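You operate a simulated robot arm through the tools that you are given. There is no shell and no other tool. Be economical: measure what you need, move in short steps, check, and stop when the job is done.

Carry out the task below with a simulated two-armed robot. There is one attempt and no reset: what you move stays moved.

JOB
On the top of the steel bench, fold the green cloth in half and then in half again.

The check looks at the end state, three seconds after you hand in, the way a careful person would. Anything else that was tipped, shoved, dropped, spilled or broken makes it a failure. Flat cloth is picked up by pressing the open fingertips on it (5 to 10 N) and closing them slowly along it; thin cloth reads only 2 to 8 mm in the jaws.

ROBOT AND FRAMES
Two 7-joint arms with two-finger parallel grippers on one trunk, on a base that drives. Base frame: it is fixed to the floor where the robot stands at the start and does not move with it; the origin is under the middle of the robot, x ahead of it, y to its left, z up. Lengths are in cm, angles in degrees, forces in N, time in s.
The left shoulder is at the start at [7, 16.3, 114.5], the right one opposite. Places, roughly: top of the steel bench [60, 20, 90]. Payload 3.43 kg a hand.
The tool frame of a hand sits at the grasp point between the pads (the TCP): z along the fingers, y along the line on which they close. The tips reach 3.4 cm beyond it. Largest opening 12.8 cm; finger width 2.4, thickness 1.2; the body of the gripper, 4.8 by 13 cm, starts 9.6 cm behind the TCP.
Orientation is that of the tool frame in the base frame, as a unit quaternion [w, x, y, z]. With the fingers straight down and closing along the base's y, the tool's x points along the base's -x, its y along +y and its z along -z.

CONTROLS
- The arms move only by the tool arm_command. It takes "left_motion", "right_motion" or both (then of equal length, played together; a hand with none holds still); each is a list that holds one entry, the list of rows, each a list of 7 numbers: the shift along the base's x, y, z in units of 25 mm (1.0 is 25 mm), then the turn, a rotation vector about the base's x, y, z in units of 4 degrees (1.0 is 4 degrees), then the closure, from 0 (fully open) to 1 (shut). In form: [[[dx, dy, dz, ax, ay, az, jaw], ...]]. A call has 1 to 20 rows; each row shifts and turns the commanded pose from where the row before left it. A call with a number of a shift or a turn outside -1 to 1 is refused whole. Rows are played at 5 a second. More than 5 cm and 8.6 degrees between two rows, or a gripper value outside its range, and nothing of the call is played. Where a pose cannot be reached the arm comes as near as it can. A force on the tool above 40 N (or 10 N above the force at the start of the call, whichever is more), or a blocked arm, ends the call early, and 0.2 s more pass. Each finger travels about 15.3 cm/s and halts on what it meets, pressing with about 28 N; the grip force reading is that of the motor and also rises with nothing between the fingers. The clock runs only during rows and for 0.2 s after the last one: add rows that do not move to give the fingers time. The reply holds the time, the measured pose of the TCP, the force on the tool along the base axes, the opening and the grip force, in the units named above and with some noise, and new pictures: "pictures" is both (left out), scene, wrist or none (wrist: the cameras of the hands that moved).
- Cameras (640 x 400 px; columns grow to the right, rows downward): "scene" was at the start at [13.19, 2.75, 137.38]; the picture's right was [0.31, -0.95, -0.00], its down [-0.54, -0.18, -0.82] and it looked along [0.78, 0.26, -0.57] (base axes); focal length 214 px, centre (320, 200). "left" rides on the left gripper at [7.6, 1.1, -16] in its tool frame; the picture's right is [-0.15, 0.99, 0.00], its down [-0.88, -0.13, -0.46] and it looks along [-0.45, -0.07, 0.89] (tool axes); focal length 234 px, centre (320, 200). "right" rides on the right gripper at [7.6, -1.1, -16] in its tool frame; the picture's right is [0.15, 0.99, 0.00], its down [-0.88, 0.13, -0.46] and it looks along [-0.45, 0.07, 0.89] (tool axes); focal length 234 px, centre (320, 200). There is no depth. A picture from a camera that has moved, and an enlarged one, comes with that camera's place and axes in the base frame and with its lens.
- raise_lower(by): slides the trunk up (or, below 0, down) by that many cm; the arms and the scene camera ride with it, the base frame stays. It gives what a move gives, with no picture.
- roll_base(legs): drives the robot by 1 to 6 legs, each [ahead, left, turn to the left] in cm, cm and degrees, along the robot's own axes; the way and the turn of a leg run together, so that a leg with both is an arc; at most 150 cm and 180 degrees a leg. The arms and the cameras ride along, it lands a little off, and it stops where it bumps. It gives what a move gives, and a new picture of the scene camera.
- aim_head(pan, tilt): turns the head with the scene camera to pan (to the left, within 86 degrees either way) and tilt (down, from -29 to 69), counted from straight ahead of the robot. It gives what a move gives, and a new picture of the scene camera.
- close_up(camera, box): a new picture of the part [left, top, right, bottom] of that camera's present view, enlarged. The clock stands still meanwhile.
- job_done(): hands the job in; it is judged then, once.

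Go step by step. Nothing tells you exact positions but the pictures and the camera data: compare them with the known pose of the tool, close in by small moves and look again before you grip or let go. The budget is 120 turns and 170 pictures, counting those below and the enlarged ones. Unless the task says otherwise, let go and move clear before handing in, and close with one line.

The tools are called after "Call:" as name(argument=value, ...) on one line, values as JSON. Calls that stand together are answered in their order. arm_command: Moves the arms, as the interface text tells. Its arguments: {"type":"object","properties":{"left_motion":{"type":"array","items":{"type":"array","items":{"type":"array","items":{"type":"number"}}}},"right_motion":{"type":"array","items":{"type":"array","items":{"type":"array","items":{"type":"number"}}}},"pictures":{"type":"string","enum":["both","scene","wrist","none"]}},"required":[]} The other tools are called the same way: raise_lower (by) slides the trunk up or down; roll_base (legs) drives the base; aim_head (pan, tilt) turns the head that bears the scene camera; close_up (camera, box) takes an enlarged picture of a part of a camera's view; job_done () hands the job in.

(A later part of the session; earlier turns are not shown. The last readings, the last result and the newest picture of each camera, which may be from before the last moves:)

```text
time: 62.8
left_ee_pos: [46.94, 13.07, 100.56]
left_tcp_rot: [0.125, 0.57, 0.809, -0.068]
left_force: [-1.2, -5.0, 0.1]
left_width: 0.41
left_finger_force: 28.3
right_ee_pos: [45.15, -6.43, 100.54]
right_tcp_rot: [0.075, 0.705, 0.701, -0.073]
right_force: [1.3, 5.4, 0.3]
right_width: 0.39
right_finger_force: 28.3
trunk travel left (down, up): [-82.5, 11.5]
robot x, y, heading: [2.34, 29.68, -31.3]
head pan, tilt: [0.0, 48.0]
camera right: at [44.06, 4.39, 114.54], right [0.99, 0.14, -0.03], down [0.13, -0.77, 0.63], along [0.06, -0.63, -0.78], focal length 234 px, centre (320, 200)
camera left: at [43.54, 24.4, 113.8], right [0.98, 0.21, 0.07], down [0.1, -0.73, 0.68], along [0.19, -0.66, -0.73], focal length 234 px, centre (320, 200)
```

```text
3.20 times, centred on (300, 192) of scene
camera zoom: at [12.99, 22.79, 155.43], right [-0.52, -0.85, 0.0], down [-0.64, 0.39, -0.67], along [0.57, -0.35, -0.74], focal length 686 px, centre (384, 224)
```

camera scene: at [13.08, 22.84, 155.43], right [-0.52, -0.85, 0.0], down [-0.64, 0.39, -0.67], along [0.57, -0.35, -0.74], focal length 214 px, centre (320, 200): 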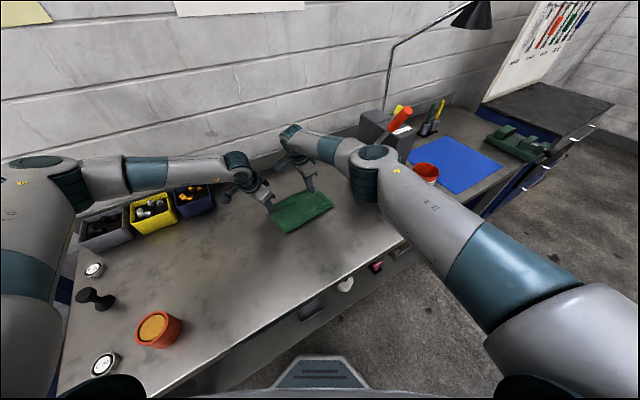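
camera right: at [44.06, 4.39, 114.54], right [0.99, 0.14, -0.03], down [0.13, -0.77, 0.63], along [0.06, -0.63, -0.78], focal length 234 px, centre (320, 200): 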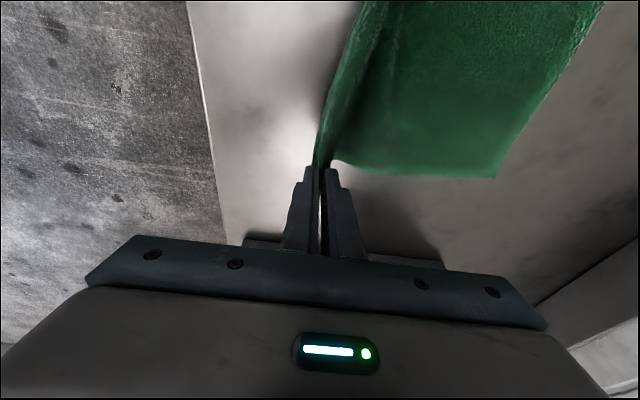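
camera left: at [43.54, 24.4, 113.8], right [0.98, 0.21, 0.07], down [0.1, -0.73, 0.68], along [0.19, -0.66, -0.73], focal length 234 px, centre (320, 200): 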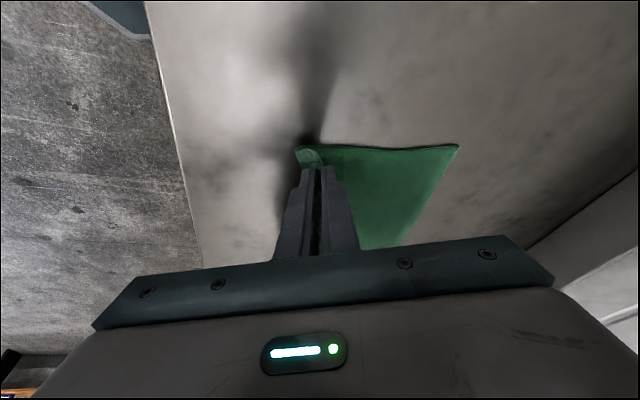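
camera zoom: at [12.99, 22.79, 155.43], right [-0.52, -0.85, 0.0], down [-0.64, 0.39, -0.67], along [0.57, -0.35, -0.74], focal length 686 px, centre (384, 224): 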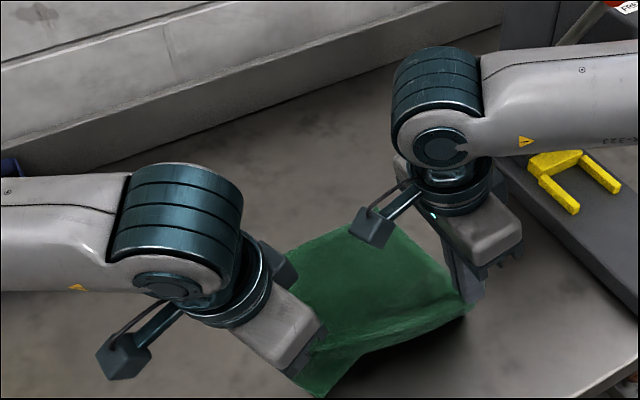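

Both sides are reset. I lay the fold again with a steadier arc.

Call:
arm_command(left_motion=[[[0.46, 0, 0.4, 0, 0, 0, 1], [0.58, 0, 0.4, 0, 0, 0, 1], [0.69, 0, 0.3, 0, 0, 0, 1], [0.75, 0, 0.1, 0, 0, 0, 1], [0.75, 0, -0.1, 0, 0, 0, 1], [0.75, 0, -0.3, 0, 0, 0, 1], [0.64, 0, -0.6, 0, 0, 0, 1], [0.52, 0, -0.8, 0, 0, 0, 1], [0.4, 0, -0.85, 0, 0, 0, 1], [0.23, 0, -0.9, 0, 0, 0, 1], [0, 0, 0, 0, 0, 0, 1]]], right_motion=[[[0.6, 0.024, 0.4, 0, 0, 0, 1], [0.75, 0.024, 0.4, 0, 0, 0, 1], [0.9, 0.024, 0.3, 0, 0, 0, 1], [0.97, 0.024, 0.1, 0, 0, 0, 1], [0.97, 0.024, -0.1, 0, 0, 0, 1], [0.97, 0.024, -0.3, 0, 0, 0, 1], [0.82, 0.024, -0.6, 0, 0, 0, 1], [0.67, 0.024, -0.8, 0, 0, 0, 1], [0.52, 0.024, -0.85, 0, 0, 0, 1], [0.3, 0.024, -0.9, 0, 0, 0, 1], [0, 0, 0, 0, 0, 0, 1]]], pictures="wrist")

Call:
close_up(camera="scene", box=[200, 130, 400, 255])

```text
time: 65.2
left_ee_pos: [61.07, 13.05, 94.79]
left_tcp_rot: [0.126, 0.569, 0.809, -0.069]
left_force: [1.6, -0.3, -0.3]
left_width: 0.38
left_finger_force: 28.1
right_ee_pos: [63.64, -5.83, 94.71]
right_tcp_rot: [0.075, 0.704, 0.702, -0.074]
right_force: [1.0, 1.3, 0.9]
right_width: 0.43
right_finger_force: 28.2
trunk travel left (down, up): [-82.5, 11.5]
robot x, y, heading: [2.06, 29.4, -31.4]
head pan, tilt: [0.0, 48.0]
camera right: at [62.64, 5.02, 108.7], right [0.99, 0.14, -0.03], down [0.13, -0.77, 0.63], along [0.07, -0.63, -0.78], focal length 234 px, centre (320, 200)
camera left: at [57.75, 24.4, 107.87], right [0.98, 0.21, 0.07], down [0.1, -0.73, 0.68], along [0.19, -0.66, -0.73], focal length 234 px, centre (320, 200)
```

right: 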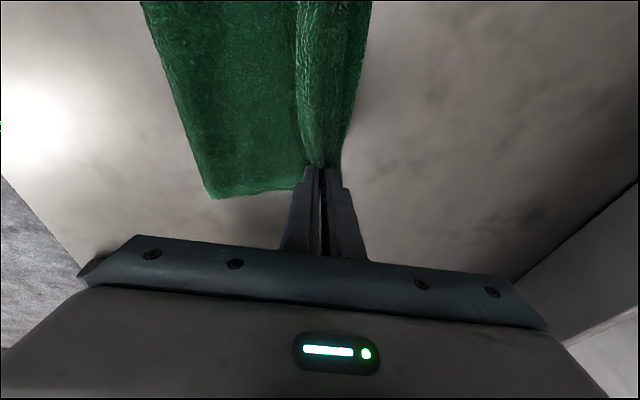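
left: 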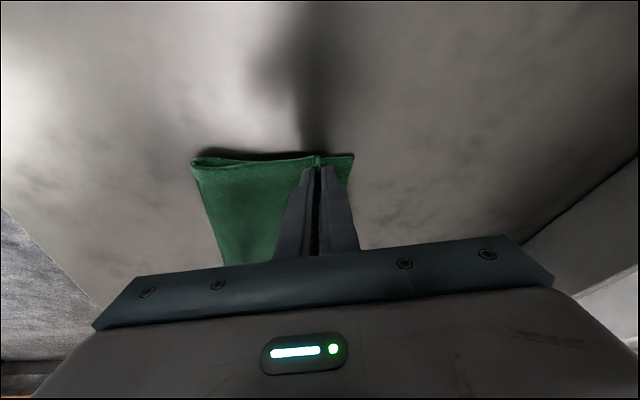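

```text
3.20 times, centred on (300, 192) of scene
camera zoom: at [12.87, 22.77, 155.44], right [-0.52, -0.85, 0.0], down [-0.63, 0.39, -0.67], along [0.57, -0.35, -0.74], focal length 686 px, centre (384, 224)
```

zoom: 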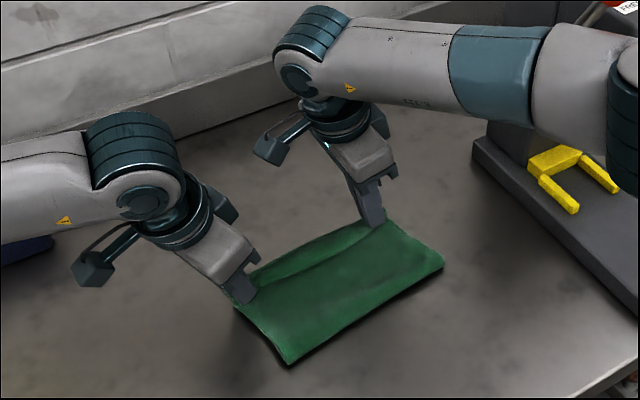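

The crease is now at about (50.8,11.5)–(53.3,-10.6), as wanted. I set the edge down, open slowly and lift off.

Call:
arm_command(left_motion=[[[0, 0, -0.2, 0, 0, 0, 1], [0, 0, 0, 0, 0, 0, 0.97], [0, 0, 0, 0, 0, 0, 0.94], [0, 0, 0, 0, 0, 0, 0.9], [0, 0, 0, 0, 0, 0, 0.85], [0, 0, 0, 0, 0, 0, 0.8], [0, 0, 0.2, 0, 0, 0, 0.8], [0, 0, 0.4, 0, 0, 0, 0.8], [0, 0, 1, 0, 0, 0, 0.8], [0, 0, 1, 0, 0, 0, 0.8]]], right_motion=[[[0, 0, -0.2, 0, 0, 0, 1], [0, 0, 0, 0, 0, 0, 0.97], [0, 0, 0, 0, 0, 0, 0.94], [0, 0, 0, 0, 0, 0, 0.9], [0, 0, 0, 0, 0, 0, 0.85], [0, 0, 0, 0, 0, 0, 0.8], [0, 0, 0.2, 0, 0, 0, 0.8], [0, 0, 0.4, 0, 0, 0, 0.8], [0, 0, 1, 0, 0, 0, 0.8], [0, 0, 1, 0, 0, 0, 0.8]]], pictures="wrist")

Call:
close_up(camera="scene", box=[200, 130, 400, 255])

```text
time: 67.4
left_ee_pos: [60.99, 13.19, 100.78]
left_tcp_rot: [0.125, 0.569, 0.81, -0.068]
left_force: [0.1, 0.7, -0.2]
left_width: 2.54
left_finger_force: 0.1
right_ee_pos: [63.76, -5.66, 100.77]
right_tcp_rot: [0.074, 0.706, 0.701, -0.073]
right_force: [-0.1, 0.1, -1.1]
right_width: 2.55
right_finger_force: 0.0
trunk travel left (down, up): [-82.5, 11.5]
robot x, y, heading: [2.41, 29.48, -31.3]
head pan, tilt: [0.0, 48.0]
camera right: at [62.62, 5.18, 114.72], right [0.99, 0.14, -0.03], down [0.13, -0.77, 0.63], along [0.07, -0.63, -0.78], focal length 234 px, centre (320, 200)
camera left: at [57.71, 24.54, 113.92], right [0.98, 0.21, 0.07], down [0.1, -0.73, 0.68], along [0.19, -0.66, -0.73], focal length 234 px, centre (320, 200)
```

right: 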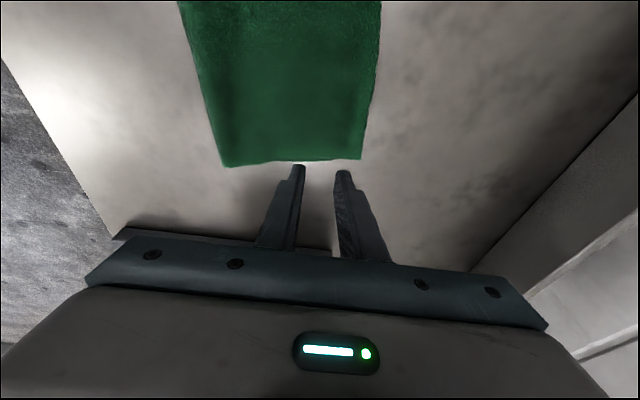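
left: 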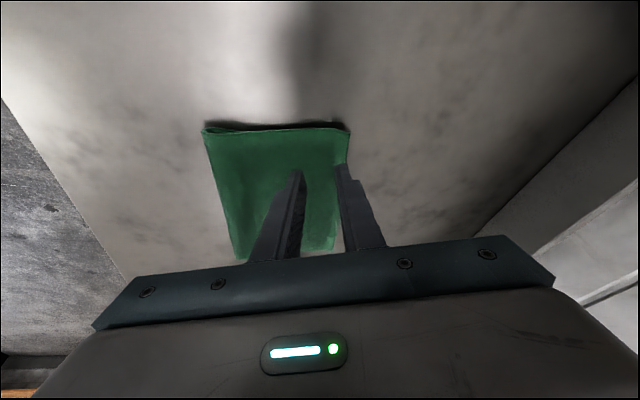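

```text
3.20 times, centred on (300, 192) of scene
camera zoom: at [12.86, 22.76, 155.42], right [-0.52, -0.85, 0.0], down [-0.63, 0.39, -0.67], along [0.57, -0.35, -0.74], focal length 686 px, centre (384, 224)
```

zoom: 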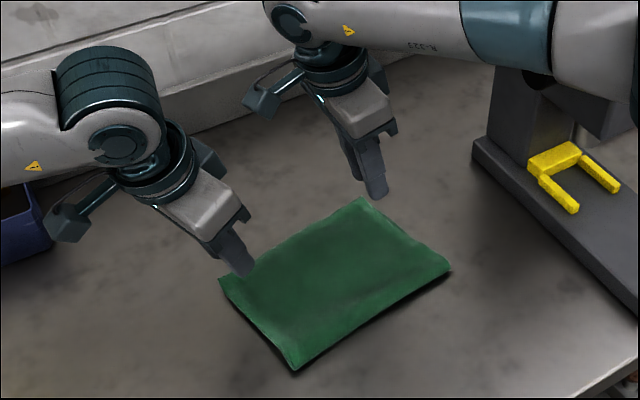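

The first fold is clean: the stack's corners are about (49.8,11.3), (52.5,-11), (65.1,13.8), (68.4,-7.7). For the second fold I turn the hands to close along y, with the left hand for the far-left corner and the right hand for the near-left corner.

Call:
arm_command(left_motion=[[[0, 0, 1, 0.91, 0.445, 0, 0.8], [0, 0, 1, 0.91, 0.445, 0, 0.8], [0, 0, 1, 0.91, 0.445, 0, 0.8], [0, 0, 0, 0.91, 0.445, 0, 0.8], [0.06, 0, 0, 0, 0, 1, 0.8], [0.06, 0, 0, 0, 0, 1, 0.8], [0.06, 0, 0, 0, 0, 1, 0.8], [0.06, 0, 0, 0, 0, 1, 0.8], [0.06, 0, 0, 0, 0, 1, 0.8], [0.06, 0, 0, 0, 0, 1, 0.8], [0.06, 0, 0, 0, 0, 1, 0.8], [0.06, 0, 0, 0, 0, 1, 0.8], [0.06, 0, 0, 0, 0, 1, 0.8], [0.06, 0, 0, 0, 0, 1, 0.8], [0.06, 0, 0, 0, 0, 1, 0.8], [0.06, 0, 0, 0, 0, 1, 0.8], [0.06, 0, 0, 0, 0, 1, 0.8], [0.06, 0, 0, 0, 0, 1, 0.8], [0.06, 0, 0, 0, 0, 1, 0.8], [0.06, 0, 0, 0, 0, 1, 0.8]]], right_motion=[[[0, 0, 1, 1, 0, 0, 0.8], [0, 0, 1, 1, 0, 0, 0.8], [0, 0, 1, 1, 0, 0, 0.8], [-0.5, 0, 0, 0, 0, 1, 0.8], [-0.5, 0, 0, 0, 0, 1, 0.8], [-0.5, 0, 0, 0, 0, 1, 0.8], [-0.5, 0, 0, 0, 0, 1, 0.8], [-0.5, 0, 0, 0, 0, 1, 0.8], [-0.5, 0, 0, 0, 0, 1, 0.8], [-0.5, 0, 0, 0, 0, 1, 0.8], [-0.5, 0, 0, 0, 0, 1, 0.8], [-0.5, 0, 0, 0, 0, 1, 0.8], [-0.5, 0, 0, 0, 0, 1, 0.8], [-0.5, 0, 0, 0, 0, 1, 0.8], [0, 0, 0, 0, 0, 1, 0.8], [0, 0, 0, 0, 0, 1, 0.8], [0, 0, 0, 0, 0, 1, 0.8], [0, 0, 0, 0, 0, 1, 0.8], [0, 0, 0, 0, 0, 1, 0.8], [0, 0, 0, 0, 0, 1, 0.8]]], pictures="scene")

```text
time: 71.6
left_ee_pos: [63.69, 12.99, 108.04]
left_tcp_rot: [0.002, 0.054, 0.999, 0.0]
left_force: [-1.0, -0.2, -0.6]
left_width: 2.58
left_finger_force: 0.1
right_ee_pos: [49.97, -5.8, 108.14]
right_tcp_rot: [0.0, 0.192, 0.981, 0.0]
right_force: [-0.1, 0.3, 0.5]
right_width: 2.57
right_finger_force: 0.1
trunk travel left (down, up): [-82.5, 11.5]
robot x, y, heading: [2.05, 29.22, -31.1]
head pan, tilt: [0.0, 48.0]
camera scene: at [12.95, 22.75, 155.43], right [-0.52, -0.85, 0.0], down [-0.64, 0.39, -0.67], along [0.57, -0.35, -0.74], focal length 214 px, centre (320, 200)
```

scene: 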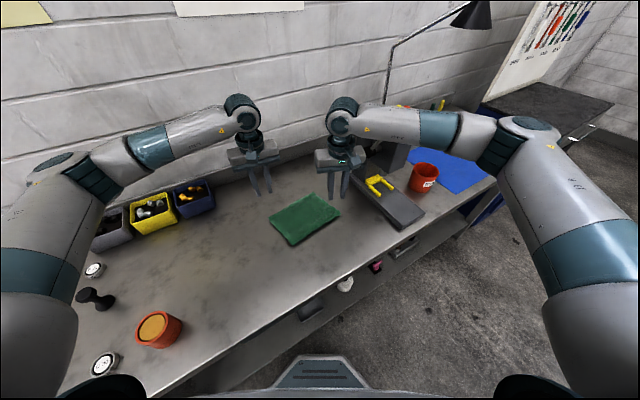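

Call:
arm_command(left_motion=[[[0, -0.14, 0, 0, 0, 0.97, 0.75], [0, -0.14, 0, 0, 0, 0.97, 0.75], [0, -0.14, 0, 0, 0, 0.97, 0.75], [0, -0.14, 0, 0, 0, 0.97, 0.75], [0, 0, 0, 0, 0, 0, 0.75], [0, 0, 0, 0, 0, 0, 0.75], [0, 0, 0, 0, 0, 0, 0.75], [0, 0, 0, 0, 0, 0, 0.75], [0, 0, 0, 0, 0, 0, 0.75], [0, 0, 0, 0, 0, 0, 0.75], [0, 0, 0, 0, 0, 0, 0.75], [0, 0, 0, 0, 0, 0, 0.75], [0, 0, 0, 0, 0, 0, 0.75], [0, 0, 0, 0, 0, 0, 0.75], [0, 0, 0, 0, 0, 0, 0.75], [0, 0, 0, 0, 0, 0, 0.75], [0, 0, 0, 0, 0, 0, 0.75], [0, 0, -0.5, 0, 0, 0, 0.75], [0, 0, -0.5, 0, 0, 0, 0.75], [0, 0, -0.5, 0, 0, 0, 0.75]]], right_motion=[[[0, 0, 0, 0, 0, 0.98, 0.75], [0, 0, 0, 0, 0, 0.98, 0.75], [0, 0, 0, 0, 0, 0.98, 0.75], [0, 0, 0, 0, 0, 0.98, 0.75], [0, 0, 0, 0, 0, 0.98, 0.75], [0, 0, 0, 0, 0, 0.98, 0.75], [0, 0, 0, 0, 0, 0.98, 0.75], [0, 0, 0, 0, 0, 0.98, 0.75], [0.05, 0, 0, 0.16, -0.987, 0, 0.75], [0.05, 0, 0, 0.16, -0.987, 0, 0.75], [0.05, 0, 0, 0.16, -0.987, 0, 0.75], [0.05, 0, 0, 0.16, -0.987, 0, 0.75], [0.05, 0, 0, 0.16, -0.987, 0, 0.75], [0.05, 0, 0, 0.16, -0.987, 0, 0.75], [0, 1, 0, 0, 0, 0, 0.75], [0, 1, 0, 0, 0, 0, 0.75], [0, 1, 0, 0, 0, 0, 0.75], [0, 1, -0.5, 0, 0, 0, 0.75], [0, 1, -0.5, 0, 0, 0, 0.75], [0, 1, -0.5, 0, 0, 0, 0.75]]])

```text
time: 75.8
left_ee_pos: [63.79, 11.77, 104.39]
left_tcp_rot: [0.001, -0.081, 0.997, 0.0]
left_force: [-0.1, 0.2, -0.4]
left_width: 3.22
left_finger_force: 0.0
right_ee_pos: [50.48, 9.33, 104.32]
right_tcp_rot: [0.207, -0.077, 0.975, 0.016]
right_force: [0.4, -0.2, 0.6]
right_width: 3.2
right_finger_force: 0.0
trunk travel left (down, up): [-82.5, 11.5]
robot x, y, heading: [2.49, 29.13, -31.0]
head pan, tilt: [0.0, 48.0]
camera scene: at [13.01, 22.87, 155.43], right [-0.52, -0.85, 0.0], down [-0.64, 0.39, -0.67], along [0.57, -0.35, -0.74], focal length 214 px, centre (320, 200)
camera right: at [37.58, 6.17, 115.79], right [-0.29, 0.96, -0.06], down [0.59, 0.23, 0.77], along [0.75, 0.19, -0.63], focal length 234 px, centre (320, 200)
camera left: at [56.14, 11.73, 120.31], right [-0.01, 1.0, 0.0], down [0.89, 0.01, 0.46], along [0.46, 0.01, -0.89], focal length 234 px, centre (320, 200)
```

scene: 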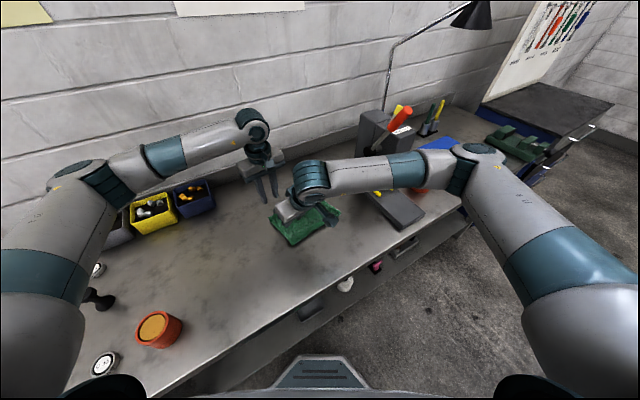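
right: 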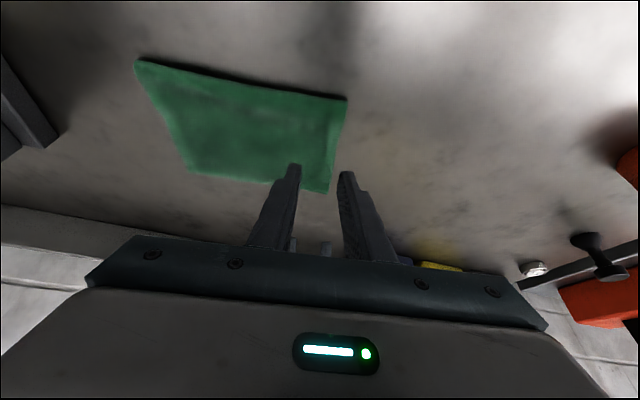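
left: 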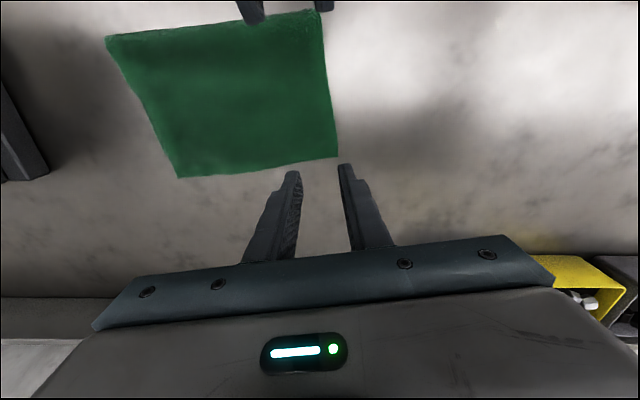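

Both hands straddle the left edge of the stack. I adjust slightly and go down to just above the cloth.

Call:
arm_command(left_motion=[[[0, 0.09, -1, 0, 0, 0, 0.74], [0, 0, -1, 0, 0, 0, 0.74], [0, 0, -1, 0, 0, 0, 0.74], [0, 0, -0.7, 0, 0, 0, 0.74], [0, 0, -0.2, 0, 0, 0, 0.74], [0, 0, 0, 0, 0, 0, 0.74]]], right_motion=[[[0, 0.22, -1, 0, 0, 0, 0.74], [0, 0, -1, 0, 0, 0, 0.74], [0, 0, -1, 0, 0, 0, 0.74], [0, 0, -0.7, 0, 0, 0, 0.74], [0, 0, -0.2, 0, 0, 0, 0.74], [0, 0, 0, 0, 0, 0, 0.74]]], pictures="wrist")

```text
time: 77.2
left_ee_pos: [63.74, 12.06, 94.58]
left_tcp_rot: [0.002, -0.081, 0.997, 0.0]
left_force: [0.3, -0.5, 0.5]
left_width: 3.35
left_finger_force: 0.1
right_ee_pos: [50.63, 9.74, 94.6]
right_tcp_rot: [0.207, -0.077, 0.975, 0.017]
right_force: [-0.5, 0.2, 0.4]
right_width: 3.32
right_finger_force: 0.1
trunk travel left (down, up): [-82.5, 11.5]
robot x, y, heading: [1.97, 29.7, -31.3]
head pan, tilt: [0.0, 48.0]
camera right: at [37.6, 6.51, 106.2], right [-0.29, 0.96, -0.06], down [0.59, 0.23, 0.77], along [0.75, 0.19, -0.63], focal length 234 px, centre (320, 200)
camera left: at [56.02, 11.93, 110.49], right [-0.01, 1.0, 0.0], down [0.89, 0.01, 0.46], along [0.46, 0.01, -0.89], focal length 234 px, centre (320, 200)
```

right: 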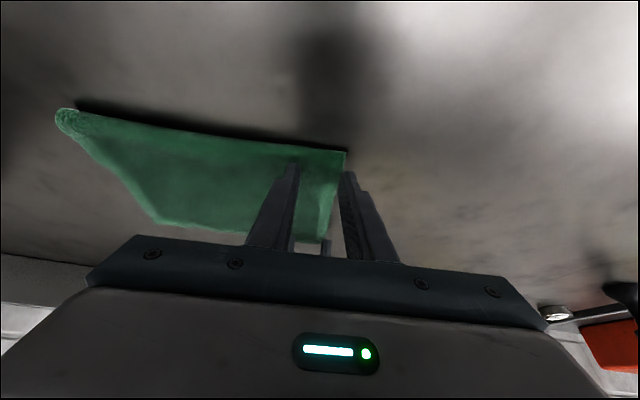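
left: 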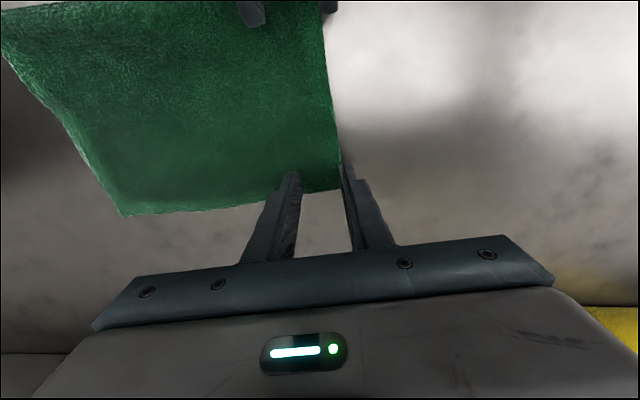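

Call:
arm_command(left_motion=[[[-0.16, 0, 0, 0, 0, 0, 0.74], [0, 0, -0.12, 0, 0, 0, 0.74], [0, 0, -0.1, 0, 0, 0, 0.74], [0, 0, 0, 0, 0, 0, 0.74]]], right_motion=[[[0, 0, 0, 0, 0, 0, 0.74], [0, 0, -0.12, 0, 0, 0, 0.74], [0, 0, -0.1, 0, 0, 0, 0.74], [0, 0, 0, 0, 0, 0, 0.74]]], pictures="none")

```text
time: 78.2
left_ee_pos: [63.26, 11.94, 94.11]
left_tcp_rot: [0.001, -0.081, 0.997, 0.001]
left_force: [0.7, 0.0, 0.8]
left_width: 3.32
left_finger_force: 0.0
right_ee_pos: [50.67, 9.75, 94.17]
right_tcp_rot: [0.208, -0.077, 0.975, 0.017]
right_force: [0.1, -1.0, 2.4]
right_width: 3.32
right_finger_force: 0.0
trunk travel left (down, up): [-82.5, 11.5]
robot x, y, heading: [2.25, 29.06, -31.5]
head pan, tilt: [0.0, 48.0]
```

Call:
arm_command(left_motion=[[[0, 0, -0.08, 0, 0, 0, 0.74], [0, 0, -0.06, 0, 0, 0, 0.74], [0, 0, 0, 0, 0, 0, 0.74]]], right_motion=[[[0, 0, -0.06, 0, 0, 0, 0.74], [0, 0, -0.04, 0, 0, 0, 0.74], [0, 0, 0, 0, 0, 0, 0.74]]], pictures="none")

```text
time: 79.0
left_ee_pos: [63.29, 12.01, 93.83]
left_tcp_rot: [0.003, -0.082, 0.997, -0.001]
left_force: [1.8, 0.9, 12.4]
left_width: 3.29
left_finger_force: 0.1
right_ee_pos: [50.58, 9.77, 94.15]
right_tcp_rot: [0.207, -0.077, 0.975, 0.016]
right_force: [2.0, -0.9, 8.7]
right_width: 3.27
right_finger_force: 0.1
trunk travel left (down, up): [-82.5, 11.5]
robot x, y, heading: [1.99, 29.42, -31.3]
head pan, tilt: [0.0, 48.0]
```

Call:
arm_command(left_motion=[[[0, 0, -0.03, 0, 0, 0, 0.74], [0, 0, 0, 0, 0, 0, 0.76], [0, 0, 0, 0, 0, 0, 0.78], [0, 0, 0, 0, 0, 0, 0.8], [0, 0, 0, 0, 0, 0, 0.82], [0, 0, 0, 0, 0, 0, 0.84], [0, 0, 0, 0, 0, 0, 0.86], [0, 0, 0, 0, 0, 0, 0.88], [0, 0, 0, 0, 0, 0, 0.9], [0, 0, 0, 0, 0, 0, 0.92], [0, 0, 0, 0, 0, 0, 0.94], [0, 0, 0, 0, 0, 0, 0.96], [0, 0, 0, 0, 0, 0, 1], [0, 0, 0, 0, 0, 0, 1], [0, 0, 0, 0, 0, 0, 1]]], right_motion=[[[0, 0, -0.06, 0, 0, 0, 0.74], [0, 0, 0, 0, 0, 0, 0.76], [0, 0, 0, 0, 0, 0, 0.78], [0, 0, 0, 0, 0, 0, 0.8], [0, 0, 0, 0, 0, 0, 0.82], [0, 0, 0, 0, 0, 0, 0.84], [0, 0, 0, 0, 0, 0, 0.86], [0, 0, 0, 0, 0, 0, 0.88], [0, 0, 0, 0, 0, 0, 0.9], [0, 0, 0, 0, 0, 0, 0.92], [0, 0, 0, 0, 0, 0, 0.94], [0, 0, 0, 0, 0, 0, 0.96], [0, 0, 0, 0, 0, 0, 1], [0, 0, 0, 0, 0, 0, 1], [0, 0, 0, 0, 0, 0, 1]]], pictures="wrist")

```text
time: 82.2
left_ee_pos: [63.02, 12.03, 93.9]
left_tcp_rot: [0.002, -0.081, 0.997, -0.001]
left_force: [-1.8, -0.5, 13.4]
left_width: 0.78
left_finger_force: 27.8
right_ee_pos: [50.39, 9.75, 93.92]
right_tcp_rot: [0.209, -0.078, 0.975, 0.016]
right_force: [1.8, -0.6, 25.4]
right_width: 0.45
right_finger_force: 28.1
trunk travel left (down, up): [-82.5, 11.5]
robot x, y, heading: [1.62, 29.4, -31.4]
head pan, tilt: [0.0, 48.0]
camera right: at [37.35, 6.63, 105.39], right [-0.29, 0.96, -0.06], down [0.59, 0.23, 0.78], along [0.76, 0.19, -0.63], focal length 234 px, centre (320, 200)
camera left: at [55.33, 12.01, 109.77], right [-0.01, 1.0, 0.0], down [0.89, 0.01, 0.46], along [0.46, 0.01, -0.89], focal length 234 px, centre (320, 200)
```

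right: 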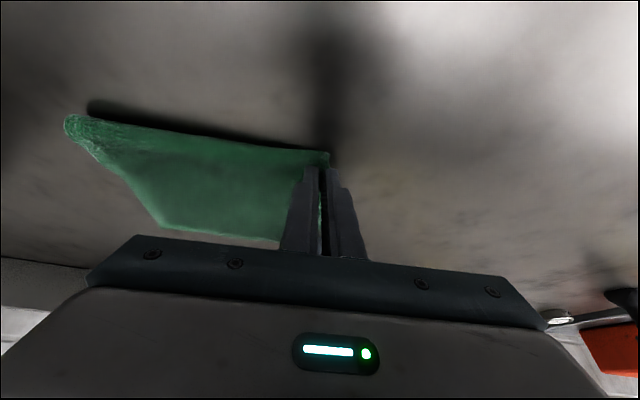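
left: 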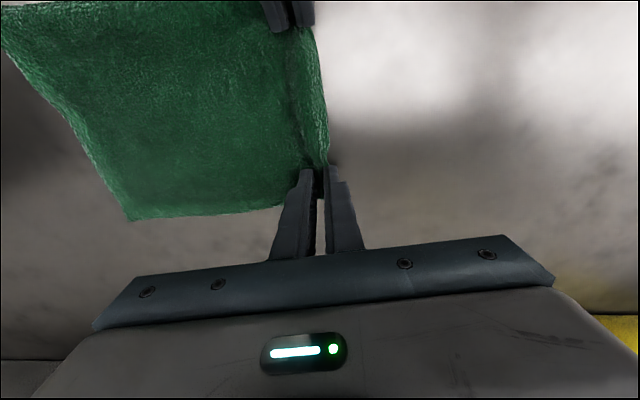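

Left reads 7.8 mm (both layers); right 4.5 mm is ambiguous. I lift a few centimetres and look.

Call:
arm_command(left_motion=[[[0, 0, 0.7, 0, 0, 0, 1], [0, -0.3, 0.7, 0, 0, 0, 1], [0, -0.3, 0.5, 0, 0, 0, 1], [0, 0, 0, 0, 0, 0, 1]]], right_motion=[[[0, 0, 0.7, 0, 0, 0, 1], [0, -0.3, 0.7, 0, 0, 0, 1], [0, -0.3, 0.5, 0, 0, 0, 1], [0, 0, 0, 0, 0, 0, 1]]])

Call:
close_up(camera="scene", box=[220, 130, 420, 255])

```text
time: 83.2
left_ee_pos: [63.28, 10.42, 98.47]
left_tcp_rot: [0.001, -0.081, 0.997, 0.0]
left_force: [0.2, 0.4, 0.6]
left_width: 0.74
left_finger_force: 27.8
right_ee_pos: [50.5, 8.41, 98.64]
right_tcp_rot: [0.207, -0.078, 0.975, 0.017]
right_force: [-0.3, 0.3, -0.2]
right_width: 0.41
right_finger_force: 27.8
trunk travel left (down, up): [-82.5, 11.5]
robot x, y, heading: [2.26, 29.46, -31.0]
head pan, tilt: [0.0, 48.0]
camera scene: at [13.01, 22.82, 155.42], right [-0.52, -0.85, 0.0], down [-0.64, 0.39, -0.67], along [0.57, -0.35, -0.74], focal length 214 px, centre (320, 200)
camera right: at [37.47, 5.17, 109.99], right [-0.29, 0.96, -0.06], down [0.59, 0.23, 0.77], along [0.75, 0.19, -0.63], focal length 234 px, centre (320, 200)
camera left: at [55.63, 10.3, 114.29], right [-0.02, 1.0, 0.0], down [0.89, 0.01, 0.46], along [0.46, 0.01, -0.89], focal length 234 px, centre (320, 200)
```

scene: 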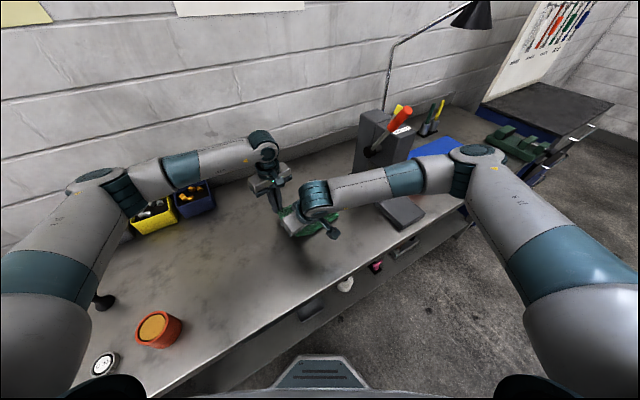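
right: 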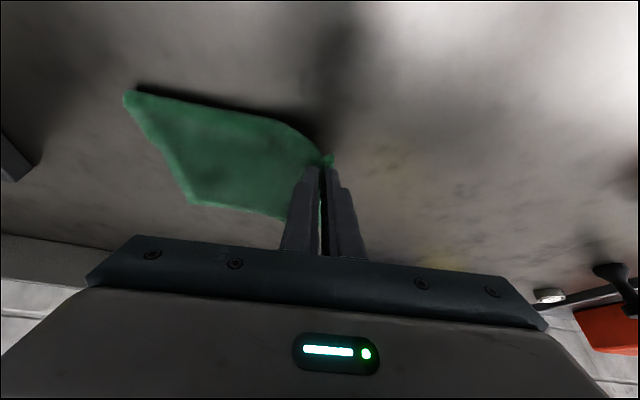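
left: 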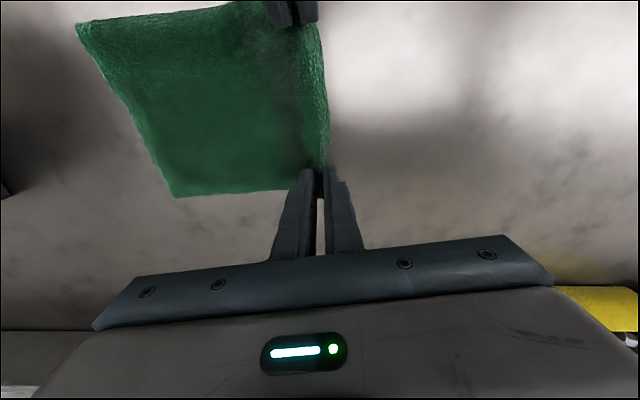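

```text
3.20 times, centred on (320, 192) of scene
camera zoom: at [13.01, 22.82, 155.42], right [-0.52, -0.85, 0.0], down [-0.64, 0.39, -0.67], along [0.57, -0.35, -0.74], focal length 686 px, centre (320, 224)
```

zoom: 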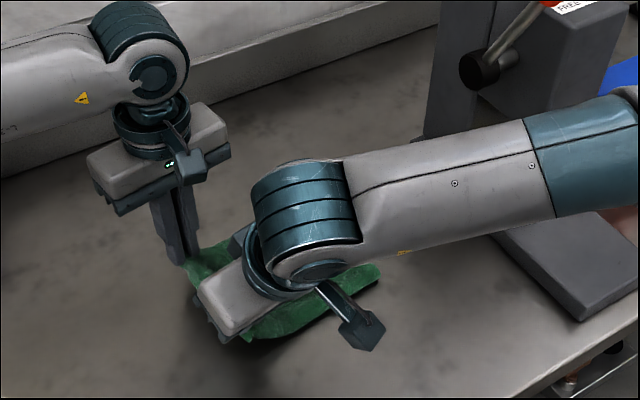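

Call:
close_up(camera="right", box=[100, 60, 420, 260])

Call:
close_up(camera="left", box=[160, 0, 400, 150])

```text
2.00 times, centred on (260, 160) of right
camera zoom: at [37.47, 5.17, 109.99], right [-0.29, 0.96, -0.06], down [0.59, 0.23, 0.77], along [0.75, 0.19, -0.63], focal length 468 px, centre (440, 280)
```

zoom: 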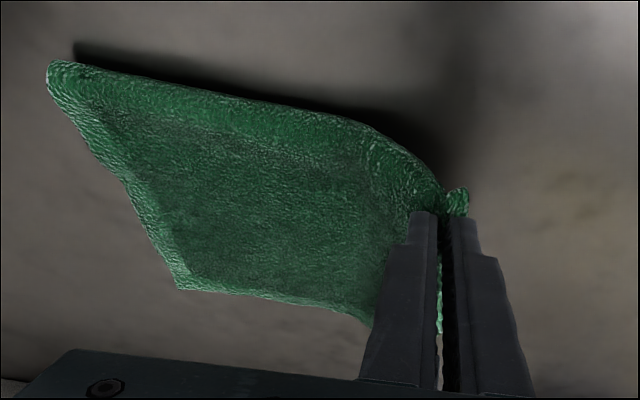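

```text
2.67 times, centred on (280, 75) of left
camera zoom: at [55.63, 10.3, 114.29], right [-0.02, 1.0, 0.0], down [0.89, 0.01, 0.46], along [0.46, 0.01, -0.89], focal length 624 px, centre (427, 533)
```

zoom: 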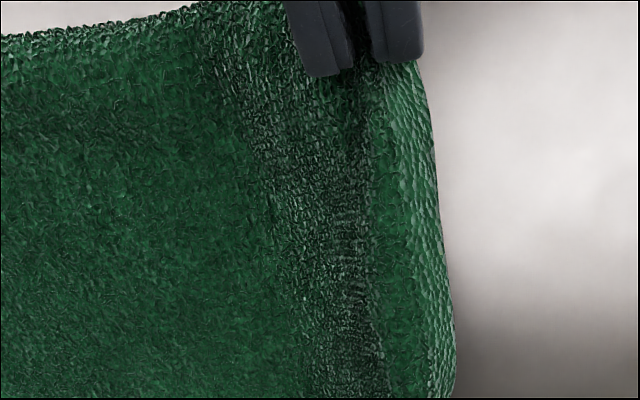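

Both layers are lifted at both corners. I run the fold arc toward the right edge, first most of the way.

Call:
arm_command(left_motion=[[[0.092, -0.37, 0.6, 0, 0, 0, 1], [0.092, -0.55, 0.5, 0, 0, 0, 1], [0.092, -0.67, 0.35, 0, 0, 0, 1], [0.092, -0.73, 0.15, 0, 0, 0, 1], [0.092, -0.8, 0, 0, 0, 0, 1], [0.092, -0.8, -0.3, 0, 0, 0, 1]]], right_motion=[[[0.072, -0.4, 0.6, 0, 0, 0, 1], [0.072, -0.59, 0.5, 0, 0, 0, 1], [0.072, -0.73, 0.35, 0, 0, 0, 1], [0.072, -0.79, 0.15, 0, 0, 0, 1], [0.072, -0.86, 0, 0, 0, 0, 1], [0.072, -0.86, -0.3, 0, 0, 0, 1]]])

```text
time: 84.6
left_ee_pos: [64.62, 0.38, 101.77]
left_tcp_rot: [0.001, -0.08, 0.997, 0.002]
left_force: [-3.6, -1.0, 0.0]
left_width: 0.72
left_finger_force: 28.0
right_ee_pos: [51.53, -2.47, 101.87]
right_tcp_rot: [0.208, -0.078, 0.975, 0.019]
right_force: [2.8, 0.6, -0.2]
right_width: 0.42
right_finger_force: 27.9
trunk travel left (down, up): [-82.5, 11.5]
robot x, y, heading: [1.86, 29.1, -31.4]
head pan, tilt: [0.0, 48.0]
camera scene: at [12.92, 22.52, 155.42], right [-0.52, -0.85, 0.0], down [-0.64, 0.39, -0.67], along [0.57, -0.35, -0.74], focal length 214 px, centre (320, 200)
camera right: at [38.43, -5.79, 113.32], right [-0.29, 0.96, -0.06], down [0.59, 0.22, 0.78], along [0.75, 0.19, -0.63], focal length 234 px, centre (320, 200)
camera left: at [56.96, 0.36, 117.64], right [-0.01, 1.0, 0.0], down [0.89, 0.01, 0.46], along [0.46, 0.01, -0.89], focal length 234 px, centre (320, 200)
```

scene: 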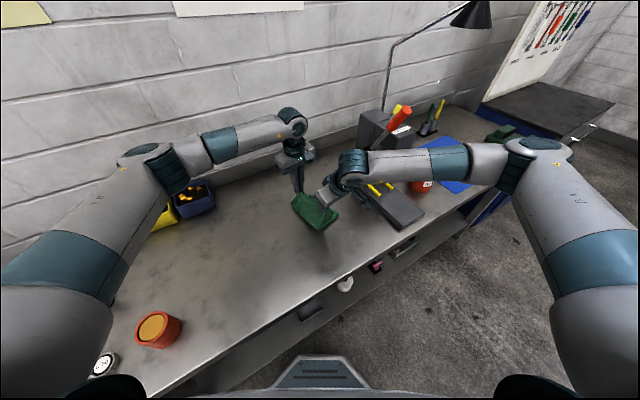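
right: 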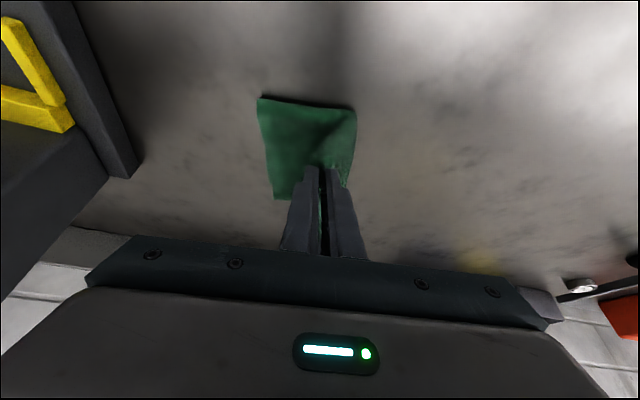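
left: 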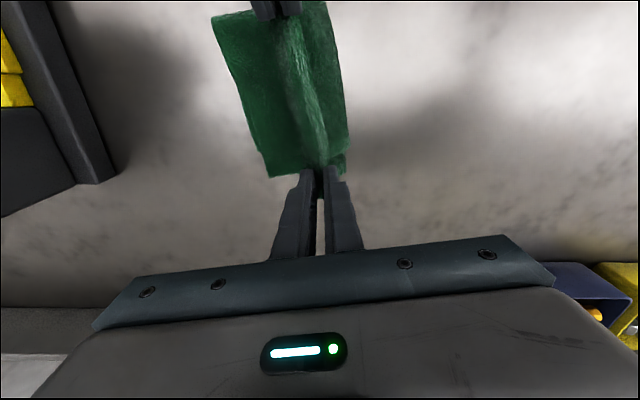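

The cloth is folding well. I adjust the target to the actual right edge and set it down.

Call:
arm_command(left_motion=[[[0.056, -0.55, -0.4, 0, 0, 0, 1], [0.056, -0.45, -0.55, 0, 0, 0, 1], [0.056, -0.35, -0.6, 0, 0, 0, 1], [0.056, -0.25, -0.65, 0, 0, 0, 1], [0.056, -0.16, -0.5, 0, 0, 0, 1], [0, 0, 0, 0, 0, 0, 1]]], right_motion=[[[0.048, -0.57, -0.4, 0, 0, 0, 1], [0.048, -0.47, -0.55, 0, 0, 0, 1], [0.048, -0.36, -0.6, 0, 0, 0, 1], [0.048, -0.27, -0.65, 0, 0, 0, 1], [0.048, -0.17, -0.5, 0, 0, 0, 1], [0, 0, 0, 0, 0, 0, 1]]], pictures="wrist")

Call:
close_up(camera="scene", box=[220, 130, 420, 255])

```text
time: 86.0
left_ee_pos: [65.35, -3.85, 94.95]
left_tcp_rot: [0.002, -0.08, 0.997, 0.0]
left_force: [-6.2, -1.1, 5.9]
left_width: 0.71
left_finger_force: 27.9
right_ee_pos: [52.02, -6.92, 95.04]
right_tcp_rot: [0.208, -0.079, 0.975, 0.016]
right_force: [6.7, 1.1, 5.5]
right_width: 0.38
right_finger_force: 28.1
trunk travel left (down, up): [-82.5, 11.5]
robot x, y, heading: [2.61, 29.58, -31.2]
head pan, tilt: [0.0, 48.0]
camera right: at [39.02, -10.11, 106.53], right [-0.29, 0.96, -0.06], down [0.59, 0.23, 0.78], along [0.76, 0.19, -0.63], focal length 234 px, centre (320, 200)
camera left: at [57.68, -3.86, 110.91], right [-0.01, 1.0, 0.0], down [0.89, 0.01, 0.46], along [0.46, 0.01, -0.89], focal length 234 px, centre (320, 200)
```

right: 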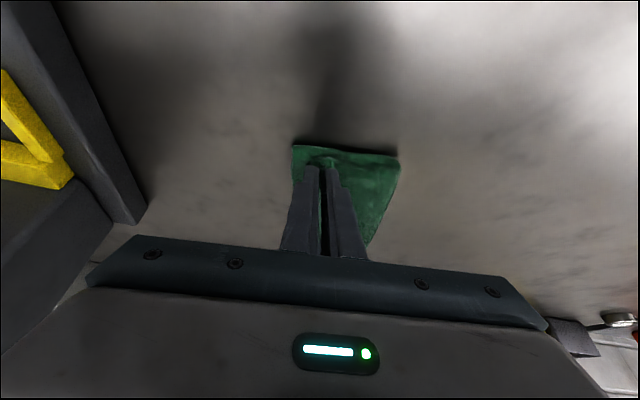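
left: 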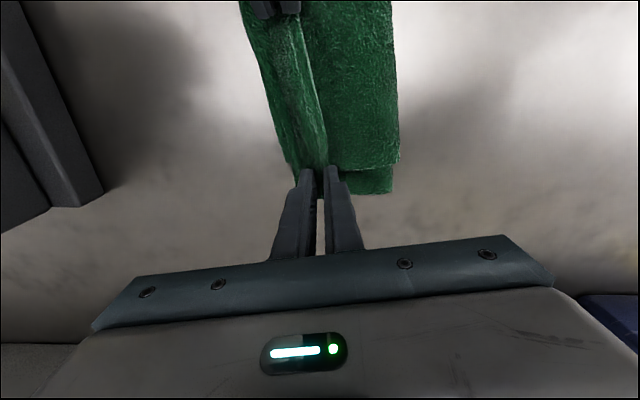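

```text
3.20 times, centred on (320, 192) of scene
camera zoom: at [12.84, 22.84, 155.45], right [-0.52, -0.85, 0.0], down [-0.63, 0.39, -0.67], along [0.57, -0.35, -0.74], focal length 686 px, centre (320, 224)
```

zoom: 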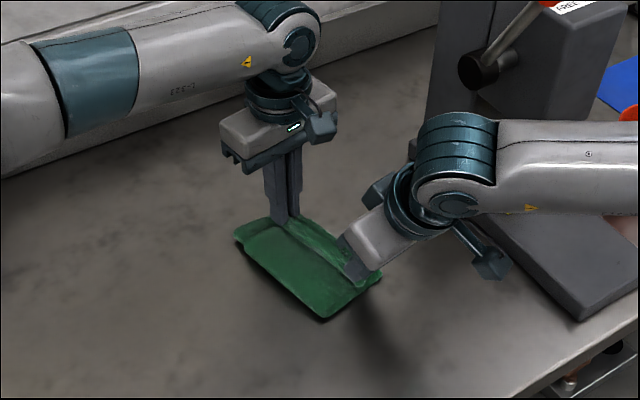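

Nearly right: width is about 10 cm, ideal 11. I ease both hands back 1 cm in +y, relax the stretch, then check and release.

Call:
arm_command(left_motion=[[[0, 0.1, 0.3, 0, 0, 0, 1], [-0.1, 0.25, 0.2, 0, 0, 0, 1], [-0.1, 0.15, -0.2, 0, 0, 0, 1], [0, 0, -0.3, 0, 0, 0, 1], [0, 0, 0, 0, 0, 0, 1]]], right_motion=[[[0, 0.1, 0.3, 0, 0, 0, 1], [0.1, 0.25, 0.2, 0, 0, 0, 1], [0.05, 0.15, -0.2, 0, 0, 0, 1], [0, 0, -0.3, 0, 0, 0, 1], [0, 0, 0, 0, 0, 0, 1]]], pictures="none")

Call:
close_up(camera="left", box=[200, 0, 440, 200])

Call:
close_up(camera="right", box=[240, 120, 440, 260])

```text
time: 87.2
left_ee_pos: [64.87, -2.58, 95.04]
left_tcp_rot: [0.001, -0.081, 0.997, 0.0]
left_force: [0.6, -0.1, 4.9]
left_width: 0.71
left_finger_force: 28.0
right_ee_pos: [52.62, -5.42, 95.05]
right_tcp_rot: [0.207, -0.077, 0.975, 0.016]
right_force: [-1.0, -0.8, 5.1]
right_width: 0.42
right_finger_force: 27.9
trunk travel left (down, up): [-82.5, 11.5]
robot x, y, heading: [2.18, 29.58, -31.3]
head pan, tilt: [0.0, 48.0]
```

```text
2.00 times, centred on (320, 100) of left
camera zoom: at [57.14, -2.57, 110.94], right [-0.01, 1.0, 0.0], down [0.89, 0.01, 0.46], along [0.46, 0.01, -0.89], focal length 468 px, centre (320, 400)
```

zoom: 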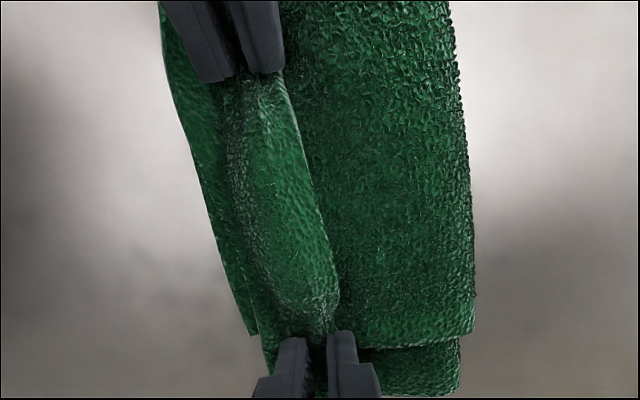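

```text
2.86 times, centred on (340, 190) of right
camera zoom: at [39.64, -8.73, 106.45], right [-0.29, 0.96, -0.06], down [0.59, 0.23, 0.78], along [0.75, 0.19, -0.63], focal length 669 px, centre (263, 229)
```

zoom: 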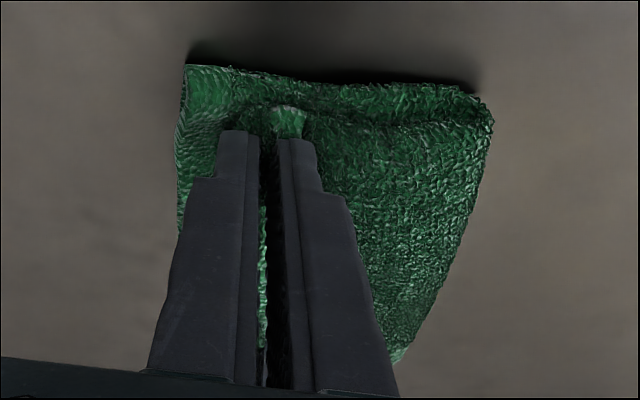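

Call:
arm_command(left_motion=[[[0, 0, 0, 0, 0, 0, 0.97], [0, 0, 0, 0, 0, 0, 0.94], [0, 0, 0, 0, 0, 0, 0.9], [0, 0, 0, 0, 0, 0, 0.85], [0, 0, 0, 0, 0, 0, 0.8], [0, 0, 0.2, 0, 0, 0, 0.8], [0, 0, 0.4, 0, 0, 0, 0.8], [0, 0, 1, 0, 0, 0, 0.8], [0, 0, 1, 0, 0, 0, 0.8]]], right_motion=[[[0, 0, 0, 0, 0, 0, 0.97], [0, 0, 0, 0, 0, 0, 0.94], [0, 0, 0, 0, 0, 0, 0.9], [0, 0, 0, 0, 0, 0, 0.85], [0, 0, 0, 0, 0, 0, 0.8], [0, 0, 0.2, 0, 0, 0, 0.8], [0, 0, 0.4, 0, 0, 0, 0.8], [-0.3, 0, 1, 0, 0, 0, 0.8], [-0.3, 0, 1, 0, 0, 0, 0.8]]], pictures="wrist")

Call:
close_up(camera="scene", box=[220, 130, 420, 255])

```text
time: 89.2
left_ee_pos: [64.76, -2.83, 101.34]
left_tcp_rot: [0.001, -0.08, 0.997, 0.0]
left_force: [0.1, -0.1, 0.2]
left_width: 2.57
left_finger_force: 0.0
right_ee_pos: [51.17, -5.52, 101.37]
right_tcp_rot: [0.207, -0.078, 0.975, 0.017]
right_force: [-0.3, 0.1, 0.0]
right_width: 2.56
right_finger_force: 0.1
trunk travel left (down, up): [-82.5, 11.5]
robot x, y, heading: [2.15, 29.2, -31.5]
head pan, tilt: [0.0, 48.0]
camera right: at [38.1, -8.73, 112.85], right [-0.29, 0.96, -0.06], down [0.59, 0.23, 0.78], along [0.75, 0.19, -0.63], focal length 234 px, centre (320, 200)
camera left: at [56.97, -2.77, 117.27], right [-0.01, 1.0, 0.0], down [0.89, 0.01, 0.46], along [0.46, 0.01, -0.89], focal length 234 px, centre (320, 200)
```

right: 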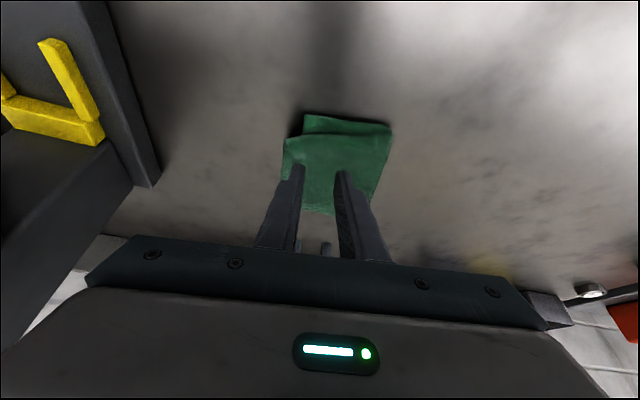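
left: 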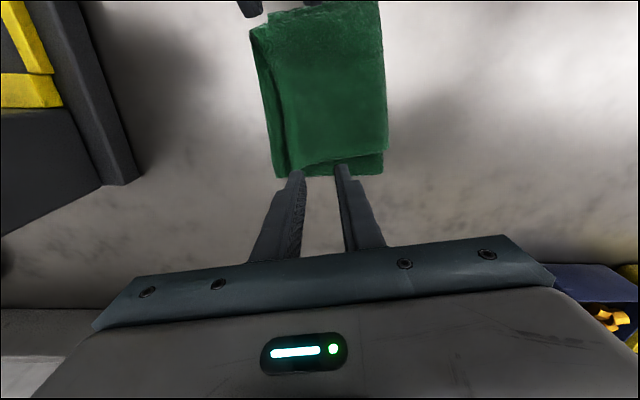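

```text
3.20 times, centred on (320, 192) of scene
camera zoom: at [12.84, 22.77, 155.43], right [-0.52, -0.85, 0.0], down [-0.63, 0.39, -0.67], along [0.57, -0.35, -0.74], focal length 686 px, centre (320, 224)
```

zoom: 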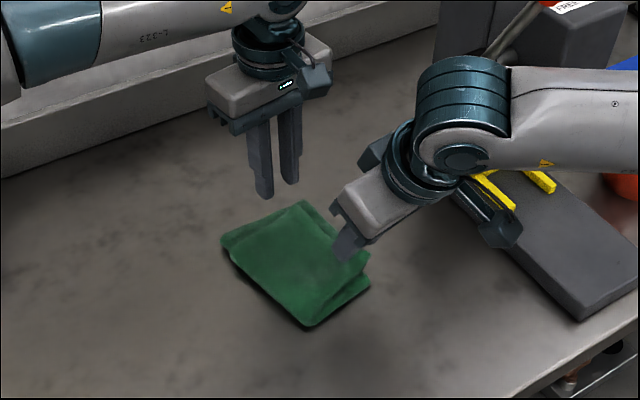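

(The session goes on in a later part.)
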